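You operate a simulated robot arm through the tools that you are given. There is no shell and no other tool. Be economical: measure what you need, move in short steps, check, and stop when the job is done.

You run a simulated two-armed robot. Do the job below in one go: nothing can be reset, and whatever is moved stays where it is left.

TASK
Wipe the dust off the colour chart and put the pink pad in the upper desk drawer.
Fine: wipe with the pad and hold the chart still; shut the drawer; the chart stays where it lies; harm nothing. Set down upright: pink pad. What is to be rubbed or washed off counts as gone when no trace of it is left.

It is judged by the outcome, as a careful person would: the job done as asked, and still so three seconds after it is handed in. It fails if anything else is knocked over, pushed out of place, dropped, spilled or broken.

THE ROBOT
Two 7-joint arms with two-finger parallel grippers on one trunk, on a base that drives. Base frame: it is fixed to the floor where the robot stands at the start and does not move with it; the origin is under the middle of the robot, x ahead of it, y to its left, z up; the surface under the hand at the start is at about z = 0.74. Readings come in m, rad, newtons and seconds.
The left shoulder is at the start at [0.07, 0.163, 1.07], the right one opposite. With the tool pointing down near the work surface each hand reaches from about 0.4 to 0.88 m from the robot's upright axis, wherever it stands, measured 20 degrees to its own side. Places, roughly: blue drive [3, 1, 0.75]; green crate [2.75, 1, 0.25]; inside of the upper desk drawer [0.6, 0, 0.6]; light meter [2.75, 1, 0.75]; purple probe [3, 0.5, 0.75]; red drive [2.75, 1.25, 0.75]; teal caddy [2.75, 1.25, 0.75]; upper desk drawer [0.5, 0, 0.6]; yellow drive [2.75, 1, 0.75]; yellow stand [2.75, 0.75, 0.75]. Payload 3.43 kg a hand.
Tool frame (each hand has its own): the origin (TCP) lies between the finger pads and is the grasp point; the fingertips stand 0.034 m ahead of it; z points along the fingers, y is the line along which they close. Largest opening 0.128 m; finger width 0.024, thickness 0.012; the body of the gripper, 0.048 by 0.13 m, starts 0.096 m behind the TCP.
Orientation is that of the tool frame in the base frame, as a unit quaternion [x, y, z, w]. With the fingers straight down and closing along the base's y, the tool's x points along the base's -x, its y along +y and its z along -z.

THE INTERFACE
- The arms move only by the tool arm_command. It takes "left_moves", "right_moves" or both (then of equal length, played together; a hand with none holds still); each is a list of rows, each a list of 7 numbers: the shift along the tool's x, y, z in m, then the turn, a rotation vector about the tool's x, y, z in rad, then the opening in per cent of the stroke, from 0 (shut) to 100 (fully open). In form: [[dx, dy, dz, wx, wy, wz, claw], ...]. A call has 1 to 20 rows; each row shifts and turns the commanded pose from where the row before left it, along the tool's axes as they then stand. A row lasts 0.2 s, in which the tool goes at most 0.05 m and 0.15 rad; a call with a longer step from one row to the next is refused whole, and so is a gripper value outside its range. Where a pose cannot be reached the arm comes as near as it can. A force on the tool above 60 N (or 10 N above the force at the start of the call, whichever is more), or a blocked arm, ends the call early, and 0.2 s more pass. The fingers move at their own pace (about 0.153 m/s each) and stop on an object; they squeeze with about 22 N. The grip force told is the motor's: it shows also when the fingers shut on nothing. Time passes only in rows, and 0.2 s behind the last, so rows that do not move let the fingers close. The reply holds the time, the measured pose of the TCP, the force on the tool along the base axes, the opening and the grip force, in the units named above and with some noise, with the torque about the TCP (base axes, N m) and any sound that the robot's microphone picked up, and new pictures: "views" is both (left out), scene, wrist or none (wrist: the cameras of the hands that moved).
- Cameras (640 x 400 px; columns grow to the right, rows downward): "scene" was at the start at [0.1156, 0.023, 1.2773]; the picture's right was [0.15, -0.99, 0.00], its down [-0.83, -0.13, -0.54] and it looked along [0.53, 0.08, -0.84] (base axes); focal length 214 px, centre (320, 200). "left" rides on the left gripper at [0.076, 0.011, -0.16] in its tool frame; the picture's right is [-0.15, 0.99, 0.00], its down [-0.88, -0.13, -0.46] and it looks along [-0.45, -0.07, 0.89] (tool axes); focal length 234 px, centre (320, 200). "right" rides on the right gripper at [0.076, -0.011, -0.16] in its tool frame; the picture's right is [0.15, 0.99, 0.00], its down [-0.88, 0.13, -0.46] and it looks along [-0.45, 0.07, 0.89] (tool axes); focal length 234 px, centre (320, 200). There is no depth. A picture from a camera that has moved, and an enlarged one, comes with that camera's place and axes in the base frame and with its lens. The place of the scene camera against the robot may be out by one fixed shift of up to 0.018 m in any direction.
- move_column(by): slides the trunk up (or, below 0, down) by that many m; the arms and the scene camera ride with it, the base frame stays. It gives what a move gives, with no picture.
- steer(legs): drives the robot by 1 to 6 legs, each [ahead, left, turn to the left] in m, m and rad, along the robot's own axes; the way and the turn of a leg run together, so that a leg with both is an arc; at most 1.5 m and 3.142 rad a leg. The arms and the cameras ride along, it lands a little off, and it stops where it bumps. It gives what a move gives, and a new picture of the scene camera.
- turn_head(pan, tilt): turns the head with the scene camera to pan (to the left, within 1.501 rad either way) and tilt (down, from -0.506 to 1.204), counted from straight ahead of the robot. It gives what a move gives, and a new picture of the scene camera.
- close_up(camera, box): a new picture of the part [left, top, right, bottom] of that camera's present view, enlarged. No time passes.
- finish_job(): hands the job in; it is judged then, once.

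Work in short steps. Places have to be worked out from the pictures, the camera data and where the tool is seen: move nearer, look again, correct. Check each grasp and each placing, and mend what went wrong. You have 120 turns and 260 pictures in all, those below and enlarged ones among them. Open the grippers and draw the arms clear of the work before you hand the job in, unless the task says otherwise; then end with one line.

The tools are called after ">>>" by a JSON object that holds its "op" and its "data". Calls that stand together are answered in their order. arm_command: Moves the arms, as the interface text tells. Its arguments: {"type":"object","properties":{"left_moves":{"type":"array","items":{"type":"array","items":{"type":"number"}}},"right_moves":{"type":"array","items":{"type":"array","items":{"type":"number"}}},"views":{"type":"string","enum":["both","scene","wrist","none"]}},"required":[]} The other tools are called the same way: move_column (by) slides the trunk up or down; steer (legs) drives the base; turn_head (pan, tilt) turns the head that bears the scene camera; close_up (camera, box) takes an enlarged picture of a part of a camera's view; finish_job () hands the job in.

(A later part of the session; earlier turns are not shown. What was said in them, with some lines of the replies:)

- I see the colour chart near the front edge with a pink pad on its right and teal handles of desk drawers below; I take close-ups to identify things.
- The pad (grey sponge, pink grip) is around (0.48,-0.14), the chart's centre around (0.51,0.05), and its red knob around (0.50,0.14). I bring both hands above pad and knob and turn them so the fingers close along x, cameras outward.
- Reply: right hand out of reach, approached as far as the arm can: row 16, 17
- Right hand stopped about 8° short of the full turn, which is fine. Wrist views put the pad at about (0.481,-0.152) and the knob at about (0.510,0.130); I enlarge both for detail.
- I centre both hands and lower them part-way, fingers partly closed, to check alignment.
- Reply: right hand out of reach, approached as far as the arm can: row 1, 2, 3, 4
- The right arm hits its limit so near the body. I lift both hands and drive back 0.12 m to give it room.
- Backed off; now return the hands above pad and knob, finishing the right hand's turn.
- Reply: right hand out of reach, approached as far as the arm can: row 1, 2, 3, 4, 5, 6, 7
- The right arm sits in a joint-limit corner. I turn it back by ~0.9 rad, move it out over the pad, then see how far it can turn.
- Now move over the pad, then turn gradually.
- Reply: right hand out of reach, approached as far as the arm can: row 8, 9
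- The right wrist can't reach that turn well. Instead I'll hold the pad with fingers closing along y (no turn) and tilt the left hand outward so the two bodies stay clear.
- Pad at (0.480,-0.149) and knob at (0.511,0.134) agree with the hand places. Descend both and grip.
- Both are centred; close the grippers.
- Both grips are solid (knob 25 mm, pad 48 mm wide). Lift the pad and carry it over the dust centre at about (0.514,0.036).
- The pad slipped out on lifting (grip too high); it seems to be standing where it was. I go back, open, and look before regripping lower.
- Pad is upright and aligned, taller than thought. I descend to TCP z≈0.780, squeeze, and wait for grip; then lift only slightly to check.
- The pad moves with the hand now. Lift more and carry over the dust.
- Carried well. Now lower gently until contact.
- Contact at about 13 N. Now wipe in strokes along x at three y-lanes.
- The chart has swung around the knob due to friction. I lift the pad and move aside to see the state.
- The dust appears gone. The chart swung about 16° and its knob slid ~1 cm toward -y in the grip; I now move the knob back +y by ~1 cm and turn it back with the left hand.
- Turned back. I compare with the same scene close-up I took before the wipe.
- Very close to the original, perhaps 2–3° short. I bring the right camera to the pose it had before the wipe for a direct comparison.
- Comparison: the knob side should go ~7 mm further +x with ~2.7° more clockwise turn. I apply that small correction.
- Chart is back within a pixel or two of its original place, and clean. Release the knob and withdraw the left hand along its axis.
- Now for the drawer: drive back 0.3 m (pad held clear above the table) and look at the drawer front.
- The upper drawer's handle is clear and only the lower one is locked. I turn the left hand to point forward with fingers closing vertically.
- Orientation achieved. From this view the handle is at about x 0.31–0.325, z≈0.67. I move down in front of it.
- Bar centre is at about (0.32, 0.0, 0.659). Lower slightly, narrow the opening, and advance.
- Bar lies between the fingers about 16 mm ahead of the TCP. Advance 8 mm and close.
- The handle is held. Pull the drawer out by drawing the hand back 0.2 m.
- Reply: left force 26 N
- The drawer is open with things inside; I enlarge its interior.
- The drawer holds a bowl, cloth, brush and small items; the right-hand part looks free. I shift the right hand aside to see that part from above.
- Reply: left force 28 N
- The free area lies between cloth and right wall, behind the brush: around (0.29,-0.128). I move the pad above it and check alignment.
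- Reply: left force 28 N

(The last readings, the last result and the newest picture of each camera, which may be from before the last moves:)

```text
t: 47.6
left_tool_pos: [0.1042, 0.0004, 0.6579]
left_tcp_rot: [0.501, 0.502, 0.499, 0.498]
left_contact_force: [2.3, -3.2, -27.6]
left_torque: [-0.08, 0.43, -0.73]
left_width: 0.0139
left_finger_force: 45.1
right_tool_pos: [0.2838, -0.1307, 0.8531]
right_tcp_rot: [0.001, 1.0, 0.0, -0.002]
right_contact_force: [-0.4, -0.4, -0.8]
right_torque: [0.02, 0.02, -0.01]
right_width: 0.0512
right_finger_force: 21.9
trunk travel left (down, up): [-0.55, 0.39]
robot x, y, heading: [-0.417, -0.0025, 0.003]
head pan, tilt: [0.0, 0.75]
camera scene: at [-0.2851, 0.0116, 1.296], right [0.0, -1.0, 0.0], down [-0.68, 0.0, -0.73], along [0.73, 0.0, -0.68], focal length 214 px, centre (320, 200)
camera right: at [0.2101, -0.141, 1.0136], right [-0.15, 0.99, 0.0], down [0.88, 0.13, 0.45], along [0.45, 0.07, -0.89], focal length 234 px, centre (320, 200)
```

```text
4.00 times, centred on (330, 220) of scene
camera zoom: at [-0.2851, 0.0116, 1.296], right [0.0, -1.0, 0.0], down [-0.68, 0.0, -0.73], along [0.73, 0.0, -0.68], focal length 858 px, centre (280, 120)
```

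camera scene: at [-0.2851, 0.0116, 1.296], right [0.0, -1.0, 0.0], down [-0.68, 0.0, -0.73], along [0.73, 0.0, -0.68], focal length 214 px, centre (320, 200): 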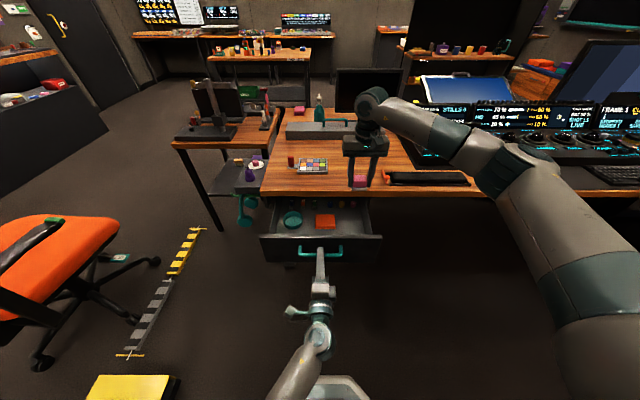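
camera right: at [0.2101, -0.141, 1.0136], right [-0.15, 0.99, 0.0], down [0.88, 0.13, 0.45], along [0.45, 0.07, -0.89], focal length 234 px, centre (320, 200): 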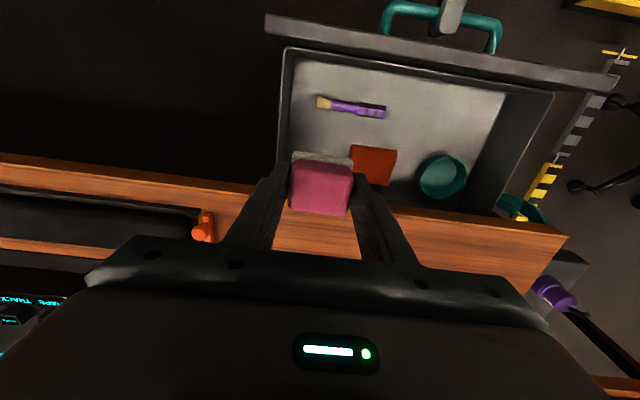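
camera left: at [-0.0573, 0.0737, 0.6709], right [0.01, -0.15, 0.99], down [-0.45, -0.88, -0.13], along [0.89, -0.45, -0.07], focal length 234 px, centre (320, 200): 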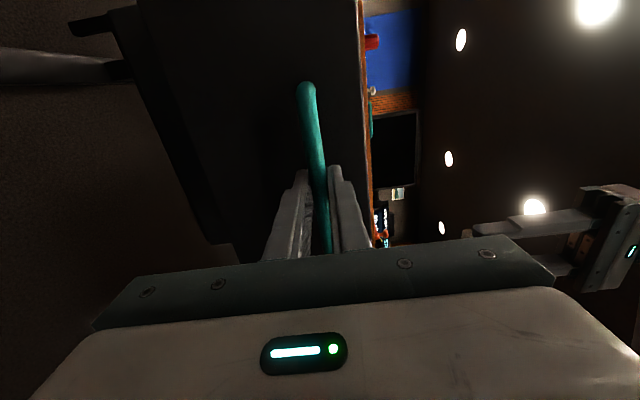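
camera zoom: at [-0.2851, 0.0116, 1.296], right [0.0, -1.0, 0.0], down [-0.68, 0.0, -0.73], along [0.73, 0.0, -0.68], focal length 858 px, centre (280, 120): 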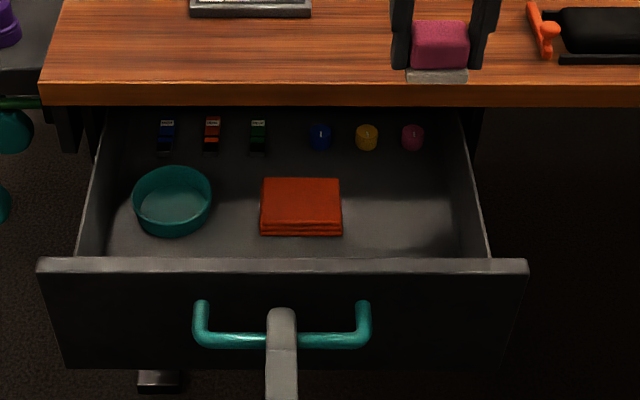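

Clear view: cloth's edge at y≈-0.07, right wall at y≈-0.18, brush back edge at x≈0.25. I lower at (0.288,-0.127) to just above the floor.

>>> {"op": "arm_command", "data": {"right_moves": [[-0.005, 0.003, 0.03, 0, 0, 0, 0], [0, 0, 0.035, 0, 0, 0, 0], [0, 0, 0.035, 0, 0, 0, 0], [0, 0, 0.035, 0, 0, 0, 0], [0, 0, 0.035, 0, 0, 0, 0], [0, 0, 0.015, 0, 0, 0, 0]]}}

>>> {"op": "close_up", "data": {"camera": "right", "box": [220, 80, 480, 260]}}

```text
t: 49.0
left_tool_pos: [0.1038, 0.0001, 0.6588]
left_tcp_rot: [0.501, 0.502, 0.5, 0.498]
left_contact_force: [0.3, -5.0, -26.8]
left_torque: [-0.06, 0.37, -0.04]
left_width: 0.0137
left_finger_force: 45.1
right_tool_pos: [0.2912, -0.1247, 0.6683]
right_tcp_rot: [-0.001, 1.0, 0.0, -0.001]
right_contact_force: [-0.1, 0.1, -0.5]
right_torque: [0.04, 0.03, 0.0]
right_width: 0.0509
right_finger_force: 21.3
trunk travel left (down, up): [-0.55, 0.39]
robot x, y, heading: [-0.4174, -0.0007, 0.005]
head pan, tilt: [0.0, 0.75]
camera scene: at [-0.2854, 0.0115, 1.296], right [0.0, -1.0, 0.0], down [-0.68, 0.0, -0.73], along [0.73, 0.0, -0.68], focal length 214 px, centre (320, 200)
camera right: at [0.2172, -0.1365, 0.8291], right [-0.15, 0.99, 0.0], down [0.88, 0.13, 0.45], along [0.45, 0.07, -0.89], focal length 234 px, centre (320, 200)
```

scene: 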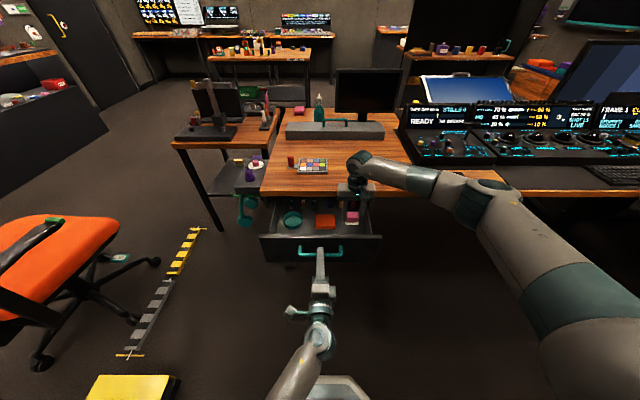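
right: 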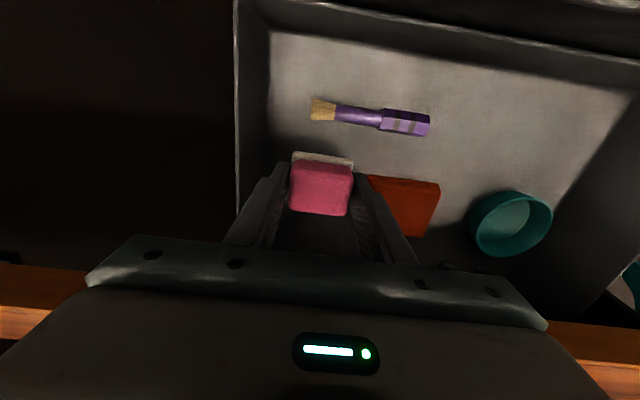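

```text
2.22 times, centred on (350, 170) of right
camera zoom: at [0.2172, -0.1365, 0.8291], right [-0.15, 0.99, 0.0], down [0.88, 0.13, 0.45], along [0.45, 0.07, -0.89], focal length 520 px, centre (253, 267)
```

zoom: 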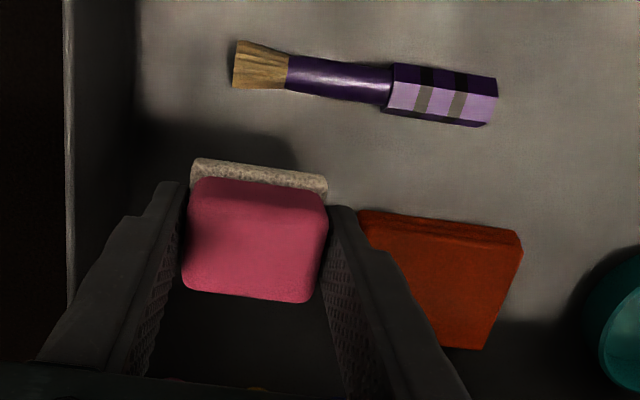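

Finger is close to the cloth, so I shift 10 mm toward the wall and lower in small steps to contact.

>>> {"op": "arm_command", "data": {"right_moves": [[0, -0.011, 0, 0, 0, 0, 0], [0, 0, 0.01, 0, 0, 0, 0], [0, 0, 0.006, 0, 0, 0, 0], [0, 0, 0.005, 0, 0, 0, 0]], "views": "wrist"}}

```text
t: 50.0
left_tool_pos: [0.1046, 0.0006, 0.658]
left_tcp_rot: [0.501, 0.502, 0.5, 0.497]
left_contact_force: [0.2, -4.1, -27.4]
left_torque: [-0.11, 0.37, 0.01]
left_width: 0.0137
left_finger_force: 44.5
right_tool_pos: [0.2897, -0.1377, 0.6482]
right_tcp_rot: [0.001, 1.0, -0.001, -0.001]
right_contact_force: [0.4, -0.5, -1.3]
right_torque: [0.0, 0.0, 0.01]
right_width: 0.0513
right_finger_force: 22.4
trunk travel left (down, up): [-0.55, 0.39]
robot x, y, heading: [-0.4192, -0.0019, 0.005]
head pan, tilt: [0.0, 0.75]
camera right: at [0.2167, -0.1493, 0.8084], right [-0.15, 0.99, 0.0], down [0.88, 0.13, 0.45], along [0.45, 0.07, -0.89], focal length 234 px, centre (320, 200)
```

right: 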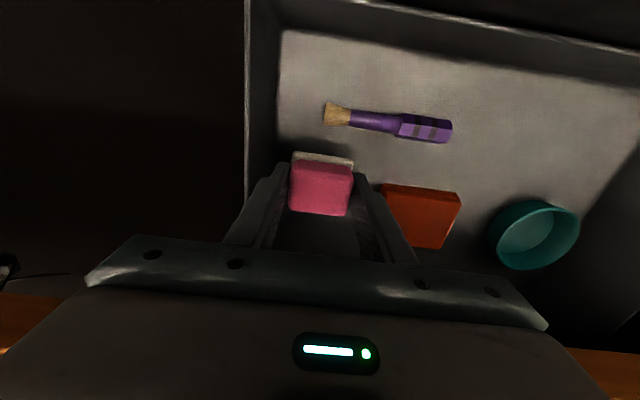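

No contact yet; continue down slowly.

>>> {"op": "arm_command", "data": {"right_moves": [[0, 0, 0.005, 0, 0, 0, 0], [0, 0, 0.004, 0, 0, 0, 0], [0, 0, 0.003, 0, 0, 0, 0]], "views": "none"}}

```text
t: 50.8
left_tool_pos: [0.1052, -0.0002, 0.6584]
left_tcp_rot: [0.501, 0.501, 0.5, 0.498]
left_contact_force: [0.7, -4.7, -27.2]
left_torque: [-0.1, 0.39, -0.05]
left_width: 0.0136
left_finger_force: 44.5
right_tool_pos: [0.29, -0.1371, 0.6352]
right_tcp_rot: [0.0, 1.0, -0.001, -0.002]
right_contact_force: [0.5, -0.2, 0.0]
right_torque: [0.01, -0.04, 0.01]
right_width: 0.0511
right_finger_force: 21.8
trunk travel left (down, up): [-0.55, 0.39]
robot x, y, heading: [-0.4166, -0.0021, 0.004]
head pan, tilt: [0.0, 0.75]
```

>>> {"op": "arm_command", "data": {"right_moves": [[0, 0, 0.004, 0, 0, 0, 0], [0, 0, 0.003, 0, 0, 0, 0]], "views": "wrist"}}

```text
t: 51.4
left_tool_pos: [0.1043, 0.0007, 0.658]
left_tcp_rot: [0.501, 0.502, 0.5, 0.497]
left_contact_force: [0.0, -4.8, -27.0]
left_torque: [-0.15, 0.35, -0.05]
left_width: 0.0137
left_finger_force: 45.2
right_tool_pos: [0.2901, -0.1379, 0.6295]
right_tcp_rot: [0.0, 1.0, -0.001, 0.0]
right_contact_force: [0.1, 0.0, -0.7]
right_torque: [0.01, 0.0, -0.02]
right_width: 0.0509
right_finger_force: 22.1
trunk travel left (down, up): [-0.55, 0.39]
robot x, y, heading: [-0.4148, -0.0014, 0.006]
head pan, tilt: [0.0, 0.75]
camera right: at [0.2161, -0.1488, 0.7893], right [-0.15, 0.99, 0.0], down [0.88, 0.13, 0.45], along [0.45, 0.07, -0.89], focal length 234 px, centre (320, 200)
```

right: 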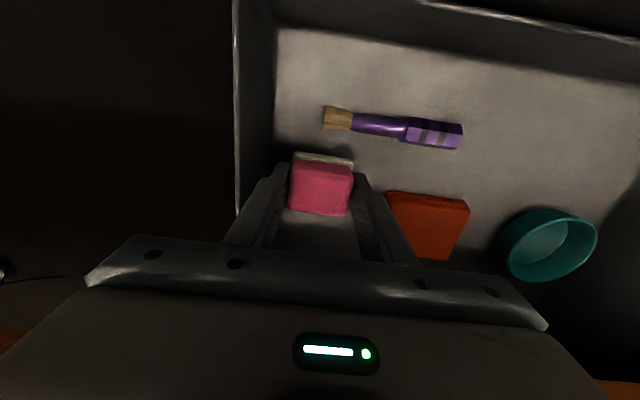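

Still no contact; go on down.

>>> {"op": "arm_command", "data": {"right_moves": [[0, 0, 0.003, 0, 0, 0, 0], [0, 0, 0.003, 0, 0, 0, 0]], "views": "none"}}

>>> {"op": "close_up", "data": {"camera": "right", "box": [240, 80, 400, 240]}}

```text
t: 52.0
left_tool_pos: [0.1043, 0.0004, 0.6581]
left_tcp_rot: [0.5, 0.501, 0.501, 0.497]
left_contact_force: [0.9, -4.2, -26.7]
left_torque: [-0.13, 0.38, -0.06]
left_width: 0.0138
left_finger_force: 45.5
right_tool_pos: [0.2895, -0.1385, 0.6241]
right_tcp_rot: [0.0, 1.0, 0.0, -0.001]
right_contact_force: [0.2, -0.6, -0.2]
right_torque: [-0.01, 0.01, 0.0]
right_width: 0.051
right_finger_force: 22.6
trunk travel left (down, up): [-0.55, 0.39]
robot x, y, heading: [-0.4165, -0.0022, 0.002]
head pan, tilt: [0.0, 0.75]
```

```text
2.50 times, centred on (320, 160) of right
camera zoom: at [0.2159, -0.149, 0.7837], right [-0.15, 0.99, 0.0], down [0.88, 0.13, 0.45], along [0.45, 0.07, -0.89], focal length 585 px, centre (320, 300)
```

zoom: 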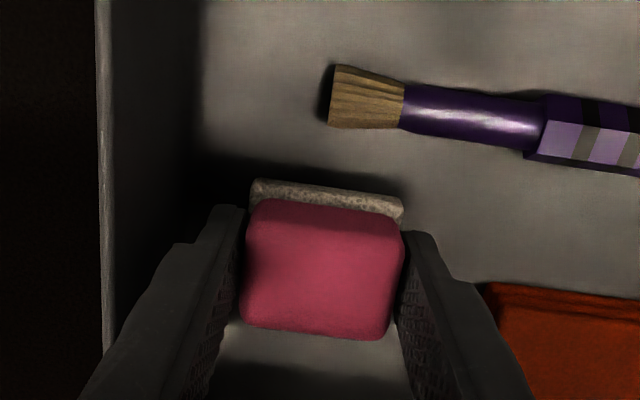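

>>> {"op": "arm_command", "data": {"right_moves": [[0, 0, 0.003, 0, 0, 0, 0], [0, 0, 0.003, 0, 0, 0, 0]], "views": "none"}}

>>> {"op": "close_up", "data": {"camera": "right", "box": [240, 80, 400, 240]}}

```text
t: 52.6
left_tool_pos: [0.1051, -0.0006, 0.6582]
left_tcp_rot: [0.501, 0.502, 0.501, 0.497]
left_contact_force: [0.2, -4.1, -27.8]
left_torque: [-0.1, 0.4, -0.08]
left_width: 0.0139
left_finger_force: 45.2
right_tool_pos: [0.2899, -0.137, 0.6166]
right_tcp_rot: [0.0, 1.0, -0.001, -0.001]
right_contact_force: [0.3, 0.1, -0.5]
right_torque: [0.02, 0.01, 0.0]
right_width: 0.0512
right_finger_force: 21.7
trunk travel left (down, up): [-0.55, 0.39]
robot x, y, heading: [-0.4188, -0.0014, 0.009]
head pan, tilt: [0.0, 0.75]
```

```text
2.50 times, centred on (320, 160) of right
camera zoom: at [0.2155, -0.1484, 0.7771], right [-0.15, 0.99, 0.0], down [0.88, 0.13, 0.45], along [0.45, 0.07, -0.89], focal length 585 px, centre (320, 300)
```

zoom: 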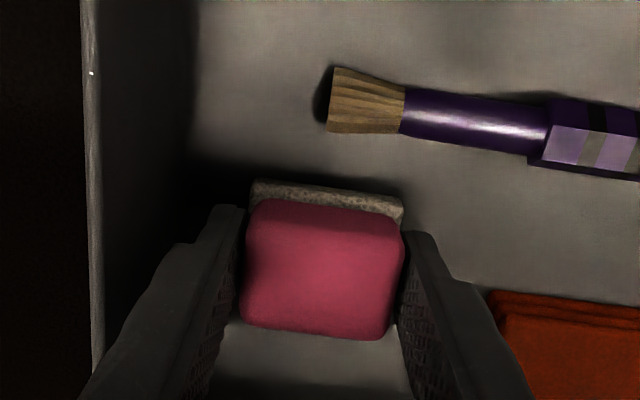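

>>> {"op": "arm_command", "data": {"right_moves": [[0, 0, 0.003, 0, 0, 0, 0], [0, 0, 0.002, 0, 0, 0, 0]], "views": "none"}}

>>> {"op": "close_up", "data": {"camera": "right", "box": [240, 80, 400, 240]}}

```text
t: 53.2
left_tool_pos: [0.1047, -0.0009, 0.659]
left_tcp_rot: [0.501, 0.502, 0.5, 0.497]
left_contact_force: [-0.3, -3.2, -27.8]
left_torque: [-0.08, 0.35, -0.06]
left_width: 0.0137
left_finger_force: 45.7
right_tool_pos: [0.2897, -0.1378, 0.6134]
right_tcp_rot: [0.0, 1.0, -0.001, 0.0]
right_contact_force: [-0.5, 0.2, -0.5]
right_torque: [-0.01, 0.01, 0.04]
right_width: 0.0509
right_finger_force: 22.3
trunk travel left (down, up): [-0.55, 0.39]
robot x, y, heading: [-0.4162, -0.0004, 0.007]
head pan, tilt: [0.0, 0.75]
```

```text
2.50 times, centred on (320, 160) of right
camera zoom: at [0.2158, -0.1491, 0.7728], right [-0.15, 0.99, 0.0], down [0.88, 0.13, 0.45], along [0.45, 0.07, -0.89], focal length 585 px, centre (320, 300)
```

zoom: 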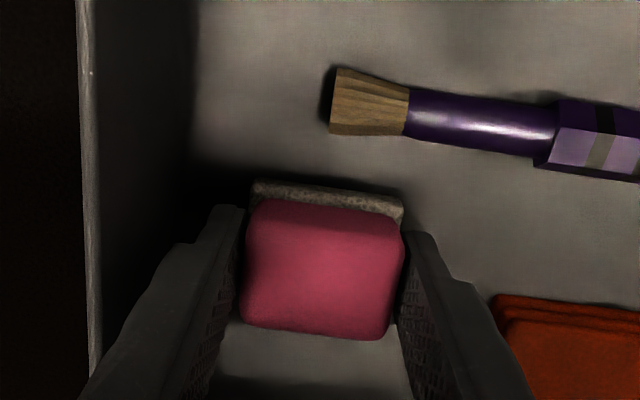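

>>> {"op": "arm_command", "data": {"right_moves": [[0, 0, 0.003, 0, 0, 0, 0], [0, 0, 0.002, 0, 0, 0, 0]], "views": "none"}}

>>> {"op": "close_up", "data": {"camera": "scene", "box": [300, 180, 400, 250]}}

```text
t: 53.8
left_tool_pos: [0.1047, -0.0, 0.6579]
left_tcp_rot: [0.501, 0.501, 0.501, 0.498]
left_contact_force: [0.3, -3.0, -27.1]
left_torque: [-0.09, 0.36, -0.07]
left_width: 0.0136
left_finger_force: 45.1
right_tool_pos: [0.2907, -0.1381, 0.6063]
right_tcp_rot: [0.001, 1.0, 0.0, -0.001]
right_contact_force: [1.0, 0.1, -0.9]
right_torque: [-0.01, -0.02, 0.01]
right_width: 0.051
right_finger_force: 21.6
trunk travel left (down, up): [-0.55, 0.39]
robot x, y, heading: [-0.4147, -0.0012, 0.003]
head pan, tilt: [0.0, 0.75]
```

```text
5.71 times, centred on (350, 215) of scene
camera zoom: at [-0.2855, 0.0116, 1.296], right [0.0, -1.0, 0.0], down [-0.68, 0.0, -0.73], along [0.73, 0.0, -0.68], focal length 1226 px, centre (149, 114)
```

zoom: 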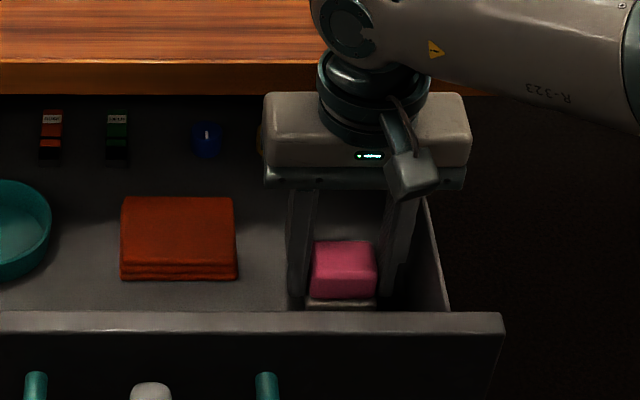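

>>> {"op": "arm_command", "data": {"right_moves": [[0, 0, 0.003, 0, 0, 0, 0], [0, 0, 0.002, 0, 0, 0, 0]], "views": "none"}}

>>> {"op": "close_up", "data": {"camera": "right", "box": [240, 80, 400, 240]}}

```text
t: 54.4
left_tool_pos: [0.1039, 0.0, 0.658]
left_tcp_rot: [0.501, 0.502, 0.499, 0.498]
left_contact_force: [0.3, -4.9, -27.5]
left_torque: [-0.07, 0.33, -0.03]
left_width: 0.0135
left_finger_force: 44.7
right_tool_pos: [0.2884, -0.1393, 0.6027]
right_tcp_rot: [0.0, 1.0, 0.0, -0.001]
right_contact_force: [1.1, -1.2, -0.3]
right_torque: [-0.01, 0.01, -0.01]
right_width: 0.051
right_finger_force: 22.1
trunk travel left (down, up): [-0.55, 0.39]
robot x, y, heading: [-0.4185, -0.001, 0.003]
head pan, tilt: [0.0, 0.75]
```

```text
2.50 times, centred on (320, 160) of right
camera zoom: at [0.2153, -0.1496, 0.763], right [-0.15, 0.99, 0.0], down [0.88, 0.13, 0.45], along [0.45, 0.07, -0.89], focal length 585 px, centre (320, 300)
```

zoom: 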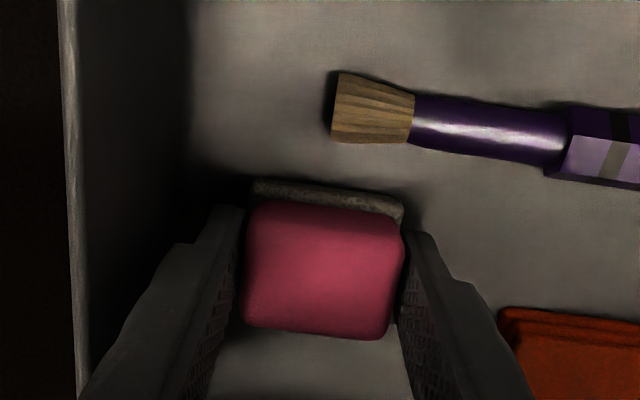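

>>> {"op": "arm_command", "data": {"right_moves": [[0, 0, 0.002, 0, 0, 0, 0], [0, 0, 0.002, 0, 0, 0, 0]], "views": "none"}}

>>> {"op": "close_up", "data": {"camera": "scene", "box": [330, 190, 390, 230]}}

```text
t: 55.0
left_tool_pos: [0.1056, -0.001, 0.6589]
left_tcp_rot: [0.501, 0.502, 0.5, 0.497]
left_contact_force: [6.0, -5.0, -30.6]
left_torque: [-0.14, 0.42, -0.05]
left_width: 0.0133
left_finger_force: 44.9
right_tool_pos: [0.2899, -0.1387, 0.5993]
right_tcp_rot: [0.0, 1.0, -0.001, -0.001]
right_contact_force: [-5.3, -2.0, 8.2]
right_torque: [-0.04, 0.02, -0.01]
right_width: 0.0512
right_finger_force: 22.1
trunk travel left (down, up): [-0.55, 0.39]
robot x, y, heading: [-0.4152, -0.0021, 0.008]
head pan, tilt: [0.0, 0.75]
```

```text
10.00 times, centred on (360, 210) of scene
camera zoom: at [-0.286, 0.0116, 1.2962], right [0.0, -1.0, 0.0], down [-0.68, 0.0, -0.73], along [0.73, 0.0, -0.68], focal length 2145 px, centre (-80, 100)
```

zoom: 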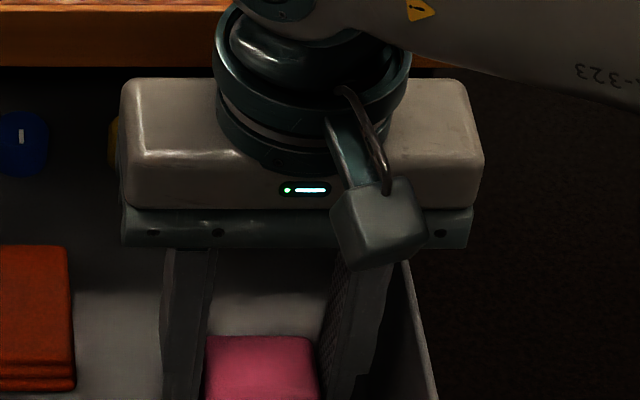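

Contact with the floor (8 N, no torque): the pad is down. Open slightly and rise.

>>> {"op": "arm_command", "data": {"right_moves": [[0, 0, 0, 0, 0, 0, 45], [0, 0, 0, 0, 0, 0, 52], [0, 0, -0.01, 0, 0, 0, 52], [0, 0, -0.03, 0, 0, 0, 52], [0, 0, -0.04, 0, 0, 0, 52], [0, 0, -0.04, 0, 0, 0, 52]]}}

>>> {"op": "close_up", "data": {"camera": "right", "box": [220, 60, 480, 260]}}

>>> {"op": "close_up", "data": {"camera": "scene", "box": [250, 170, 410, 270]}}

```text
t: 56.4
left_tool_pos: [0.1035, -0.001, 0.6583]
left_tcp_rot: [0.501, 0.502, 0.501, 0.497]
left_contact_force: [-1.8, -4.3, -26.8]
left_torque: [-0.16, 0.36, -0.26]
left_width: 0.0135
left_finger_force: 45.3
right_tool_pos: [0.2879, -0.1388, 0.7169]
right_tcp_rot: [0.0, 1.0, -0.002, -0.002]
right_contact_force: [0.3, 0.3, -0.4]
right_torque: [-0.02, 0.01, -0.03]
right_width: 0.0662
right_finger_force: 0.1
trunk travel left (down, up): [-0.55, 0.39]
robot x, y, heading: [-0.4198, 0.0013, 0.002]
head pan, tilt: [0.0, 0.75]
camera scene: at [-0.2858, 0.0117, 1.296], right [0.0, -1.0, 0.0], down [-0.68, 0.0, -0.73], along [0.73, 0.0, -0.68], focal length 214 px, centre (320, 200)
camera right: at [0.2141, -0.149, 0.8771], right [-0.15, 0.99, 0.0], down [0.88, 0.13, 0.45], along [0.45, 0.07, -0.89], focal length 234 px, centre (320, 200)
```

scene: 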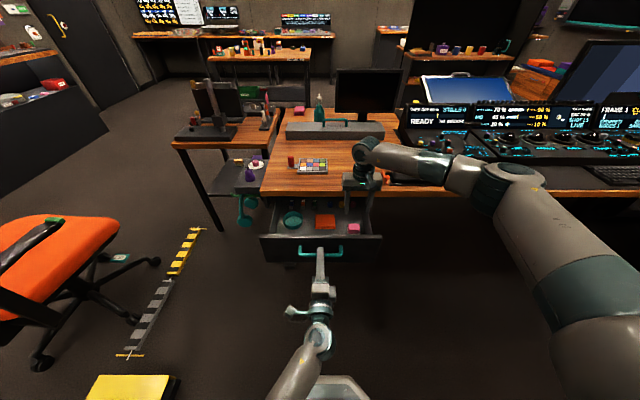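
right: 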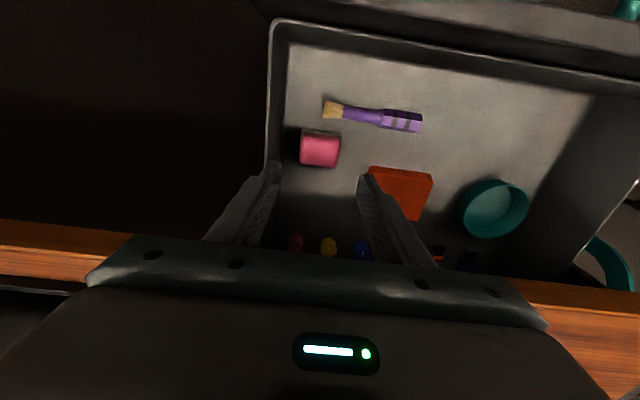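

```text
2.00 times, centred on (350, 160) of right
camera zoom: at [0.2141, -0.149, 0.8771], right [-0.15, 0.99, 0.0], down [0.88, 0.13, 0.45], along [0.45, 0.07, -0.89], focal length 468 px, centre (260, 280)
```

zoom: 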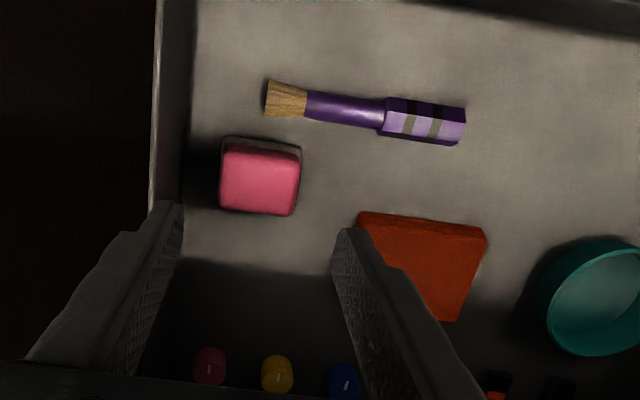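

```text
4.00 times, centred on (330, 220) of scene
camera zoom: at [-0.2858, 0.0117, 1.296], right [0.0, -1.0, 0.0], down [-0.68, 0.0, -0.73], along [0.73, 0.0, -0.68], focal length 858 px, centre (280, 120)
```

zoom: 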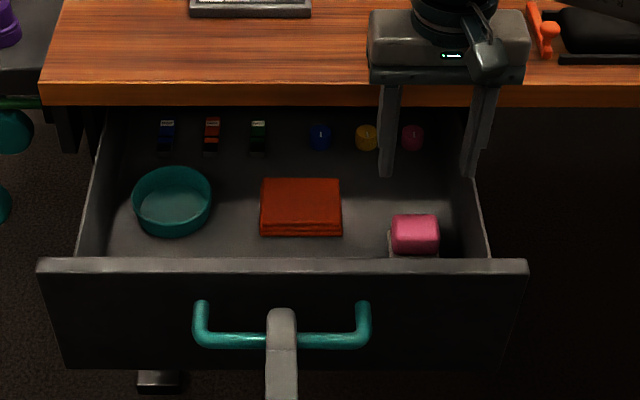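

The pad stands upright. Raise and withdraw the right hand, then push the drawer in smoothly.

>>> {"op": "arm_command", "data": {"right_moves": [[0, 0, -0.04, 0, 0, 0, 52], [0, 0, -0.04, 0, 0, 0, 52], [0, 0, -0.04, 0, 0, 0, 52], [0, 0, -0.04, 0, 0, 0, 52], [0.03, -0.02, -0.03, 0, 0, 0, 52], [0.03, -0.03, 0, 0, 0, 0, 52], [0.03, -0.03, 0, 0, 0, 0, 52]], "views": "none"}}

>>> {"op": "arm_command", "data": {"left_moves": [[0, 0, 0.003, 0, 0, 0, 0], [0, 0, 0.006, 0, 0, 0, 0], [0, 0, 0.01, 0, 0, 0, 0], [0, 0, 0.013, 0, 0, 0, 0], [0, 0, 0.014, 0, 0, 0, 0], [0, 0, 0.014, 0, 0, 0, 0], [0, 0, 0.014, 0, 0, 0, 0], [0, 0, 0.014, 0, 0, 0, 0], [0, 0, 0.014, 0, 0, 0, 0], [0, 0, 0.014, 0, 0, 0, 0], [0, 0, 0.014, 0, 0, 0, 0], [0, 0, 0.014, 0, 0, 0, 0], [0, 0, 0.014, 0, 0, 0, 0], [0, 0, 0.013, 0, 0, 0, 0], [0, 0, 0.01, 0, 0, 0, 0], [0, 0, 0.006, 0, 0, 0, 0], [0, 0, 0.004, 0, 0, 0, 0]]}}

```text
t: 58.0
left_tool_pos: [0.1046, 0.0009, 0.6578]
left_tcp_rot: [0.5, 0.502, 0.5, 0.498]
left_contact_force: [-1.4, -6.3, -27.5]
left_torque: [0.0, 0.26, 0.77]
left_width: 0.0137
left_finger_force: 44.7
right_tool_pos: [0.201, -0.2174, 0.9073]
right_tcp_rot: [-0.001, 1.0, 0.0, -0.001]
right_contact_force: [0.1, -0.2, 0.7]
right_torque: [-0.01, 0.02, 0.02]
right_width: 0.0667
right_finger_force: 0.0
trunk travel left (down, up): [-0.55, 0.39]
robot x, y, heading: [-0.4178, -0.0035, 0.003]
head pan, tilt: [0.0, 0.75]
```

```text
t: 61.6
left_tool_pos: [0.2973, -0.0005, 0.6578]
left_tcp_rot: [0.5, 0.502, 0.5, 0.498]
left_contact_force: [2.0, -0.4, -15.5]
left_torque: [-0.02, 0.21, -0.44]
left_width: 0.0137
left_finger_force: 45.1
right_tool_pos: [0.2018, -0.2172, 0.9077]
right_tcp_rot: [0.001, 1.0, -0.001, 0.0]
right_contact_force: [0.1, 0.4, -0.4]
right_torque: [0.01, -0.02, 0.04]
right_width: 0.0666
right_finger_force: 0.1
trunk travel left (down, up): [-0.55, 0.39]
robot x, y, heading: [-0.4201, -0.0017, 0.004]
head pan, tilt: [0.0, 0.75]
camera scene: at [-0.2859, 0.0119, 1.296], right [0.0, -1.0, 0.0], down [-0.68, 0.0, -0.73], along [0.73, 0.0, -0.68], focal length 214 px, centre (320, 200)
camera left: at [0.1362, 0.0739, 0.6704], right [0.0, -0.15, 0.99], down [-0.45, -0.88, -0.13], along [0.89, -0.45, -0.07], focal length 234 px, centre (320, 200)
```

scene: 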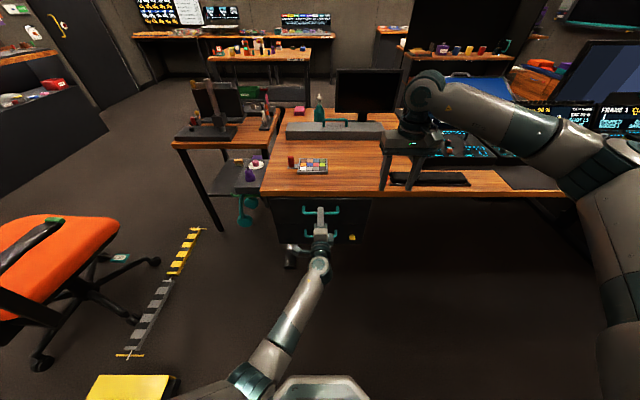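
left: 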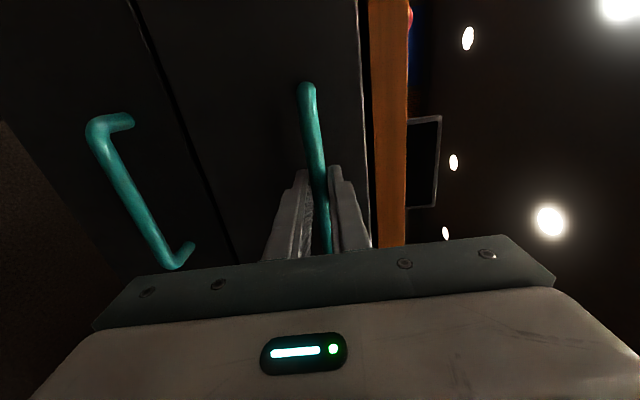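

About 7 mm remain to the closed position (0.3045). Push a little further until it seats.

>>> {"op": "arm_command", "data": {"left_moves": [[0, 0, 0.004, 0, 0, 0, 0], [0, 0, 0.004, 0, 0, 0, 0], [0, 0, 0.003, 0, 0, 0, 0], [0, 0, 0, 0, 0, 0, 0]], "views": "wrist"}}

```text
t: 62.6
left_tool_pos: [0.3056, 0.0006, 0.6585]
left_tcp_rot: [0.5, 0.502, 0.499, 0.499]
left_contact_force: [-16.9, -2.5, -12.0]
left_torque: [-0.03, 0.17, 0.87]
left_width: 0.0137
left_finger_force: 45.1
right_tool_pos: [0.1999, -0.2176, 0.9093]
right_tcp_rot: [0.0, 1.0, -0.002, 0.0]
right_contact_force: [-0.8, 0.4, 0.3]
right_torque: [-0.03, -0.02, -0.01]
right_width: 0.0667
right_finger_force: 0.0
trunk travel left (down, up): [-0.55, 0.39]
robot x, y, heading: [-0.4169, 0.0005, 0.006]
head pan, tilt: [0.0, 0.75]
camera left: at [0.1442, 0.074, 0.6703], right [0.0, -0.15, 0.99], down [-0.45, -0.88, -0.13], along [0.89, -0.45, -0.07], focal length 234 px, centre (320, 200)
```

left: 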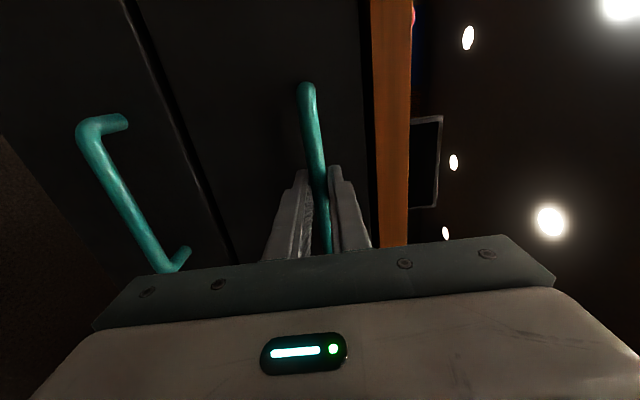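

Seated (−17 N, same place as when first gripped). Release the handle and withdraw straight back.

>>> {"op": "arm_command", "data": {"left_moves": [[0, 0, 0, 0, 0, 0, 20], [0, 0, 0, 0, 0, 0, 40], [0, 0, -0.02, 0, 0, 0, 40], [0, 0, -0.04, 0, 0, 0, 40], [0, 0, -0.04, 0, 0, 0, 40], [0.02, 0, -0.03, 0, 0, 0, 40]]}}

>>> {"op": "close_up", "data": {"camera": "scene", "box": [240, 140, 400, 260]}}

```text
t: 64.0
left_tool_pos: [0.1758, 0.0213, 0.6601]
left_tcp_rot: [0.499, 0.5, 0.501, 0.499]
left_contact_force: [0.6, -0.1, 0.3]
left_torque: [-0.01, -0.01, 0.0]
left_width: 0.0511
left_finger_force: 0.1
right_tool_pos: [0.2, -0.2181, 0.9084]
right_tcp_rot: [0.0, 1.0, -0.001, 0.001]
right_contact_force: [0.1, 0.8, 0.4]
right_torque: [-0.01, -0.01, -0.03]
right_width: 0.0667
right_finger_force: 0.0
trunk travel left (down, up): [-0.55, 0.39]
robot x, y, heading: [-0.417, 0.0021, 0.007]
head pan, tilt: [0.0, 0.75]
camera scene: at [-0.2886, 0.0126, 1.2964], right [0.0, -1.0, 0.0], down [-0.68, 0.0, -0.73], along [0.73, 0.0, -0.68], focal length 214 px, centre (320, 200)
camera left: at [0.0142, 0.0962, 0.6717], right [0.0, -0.15, 0.99], down [-0.45, -0.88, -0.13], along [0.89, -0.45, -0.07], focal length 234 px, centre (320, 200)
```

scene: 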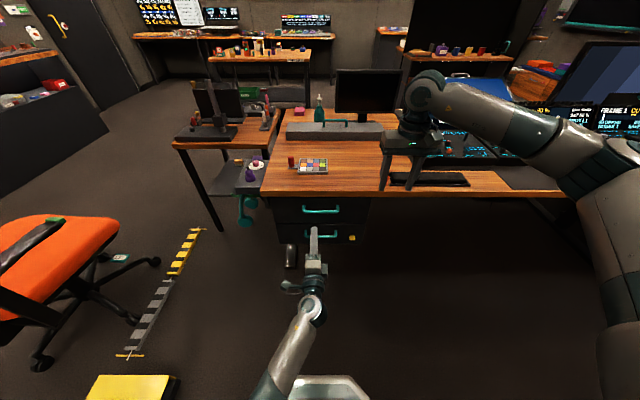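
left: 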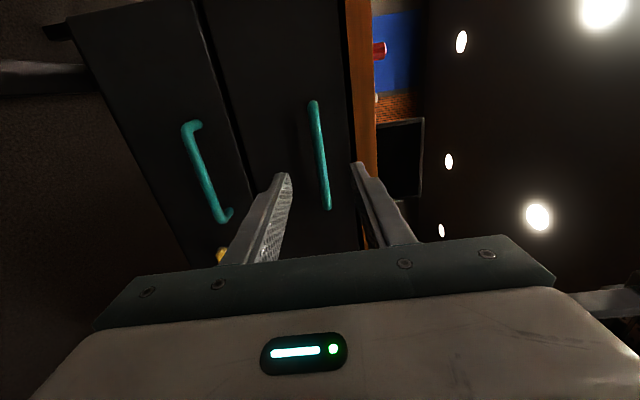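

```text
3.33 times, centred on (320, 200) of scene
camera zoom: at [-0.2886, 0.0126, 1.2964], right [0.0, -1.0, 0.0], down [-0.68, 0.0, -0.73], along [0.73, 0.0, -0.68], focal length 715 px, centre (320, 200)
```

zoom: 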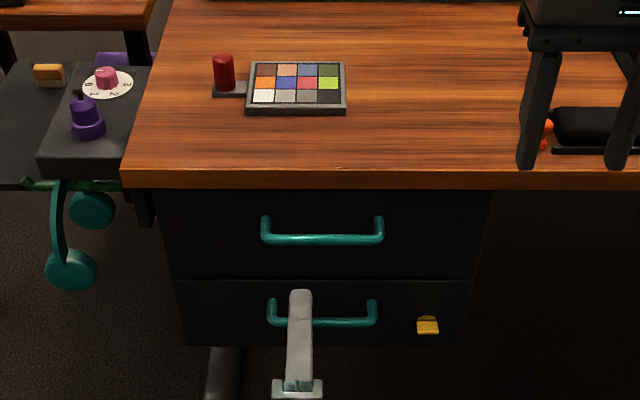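

Drawer shut, chart clean and in place. Open both grippers and draw the arms further clear.

>>> {"op": "arm_command", "data": {"left_moves": [[0.02, 0, -0.03, 0, 0, 0, 100], [0.02, 0, -0.02, 0, 0, 0, 100], [0, 0, 0, 0, 0, 0, 100]], "right_moves": [[0.02, -0.02, -0.02, 0, 0, 0, 100], [0.02, -0.02, -0.02, 0, 0, 0, 100], [0, 0, 0, 0, 0, 0, 100]], "views": "scene"}}

```text
t: 64.8
left_tool_pos: [0.1249, 0.0639, 0.6604]
left_tcp_rot: [0.499, 0.501, 0.501, 0.499]
left_contact_force: [-0.6, -0.2, -0.1]
left_torque: [0.04, 0.02, -0.01]
left_width: 0.1281
left_finger_force: 0.0
right_tool_pos: [0.158, -0.2583, 0.9465]
right_tcp_rot: [0.0, 1.0, -0.001, 0.0]
right_contact_force: [0.0, 0.4, -1.1]
right_torque: [0.01, 0.04, -0.02]
right_width: 0.1277
right_finger_force: 0.1
trunk travel left (down, up): [-0.55, 0.39]
robot x, y, heading: [-0.4191, -0.0016, 0.005]
head pan, tilt: [0.0, 0.75]
camera scene: at [-0.2875, 0.0122, 1.2963], right [0.0, -1.0, 0.0], down [-0.68, 0.0, -0.73], along [0.73, 0.0, -0.68], focal length 214 px, centre (320, 200)
```

scene: 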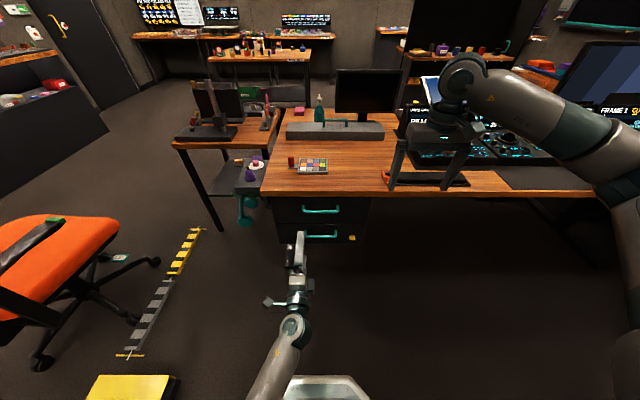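

Everything is in its final state; I hand the job in.

>>> {"op": "finish_job", "data": {}}

```text
The job is handed in.
```

The dust is off the colour chart and the pink pad stands upright in the shut upper drawer; the chart swung about 16° during the wipe, and I turned it back to within a few millimetres of where it lay.
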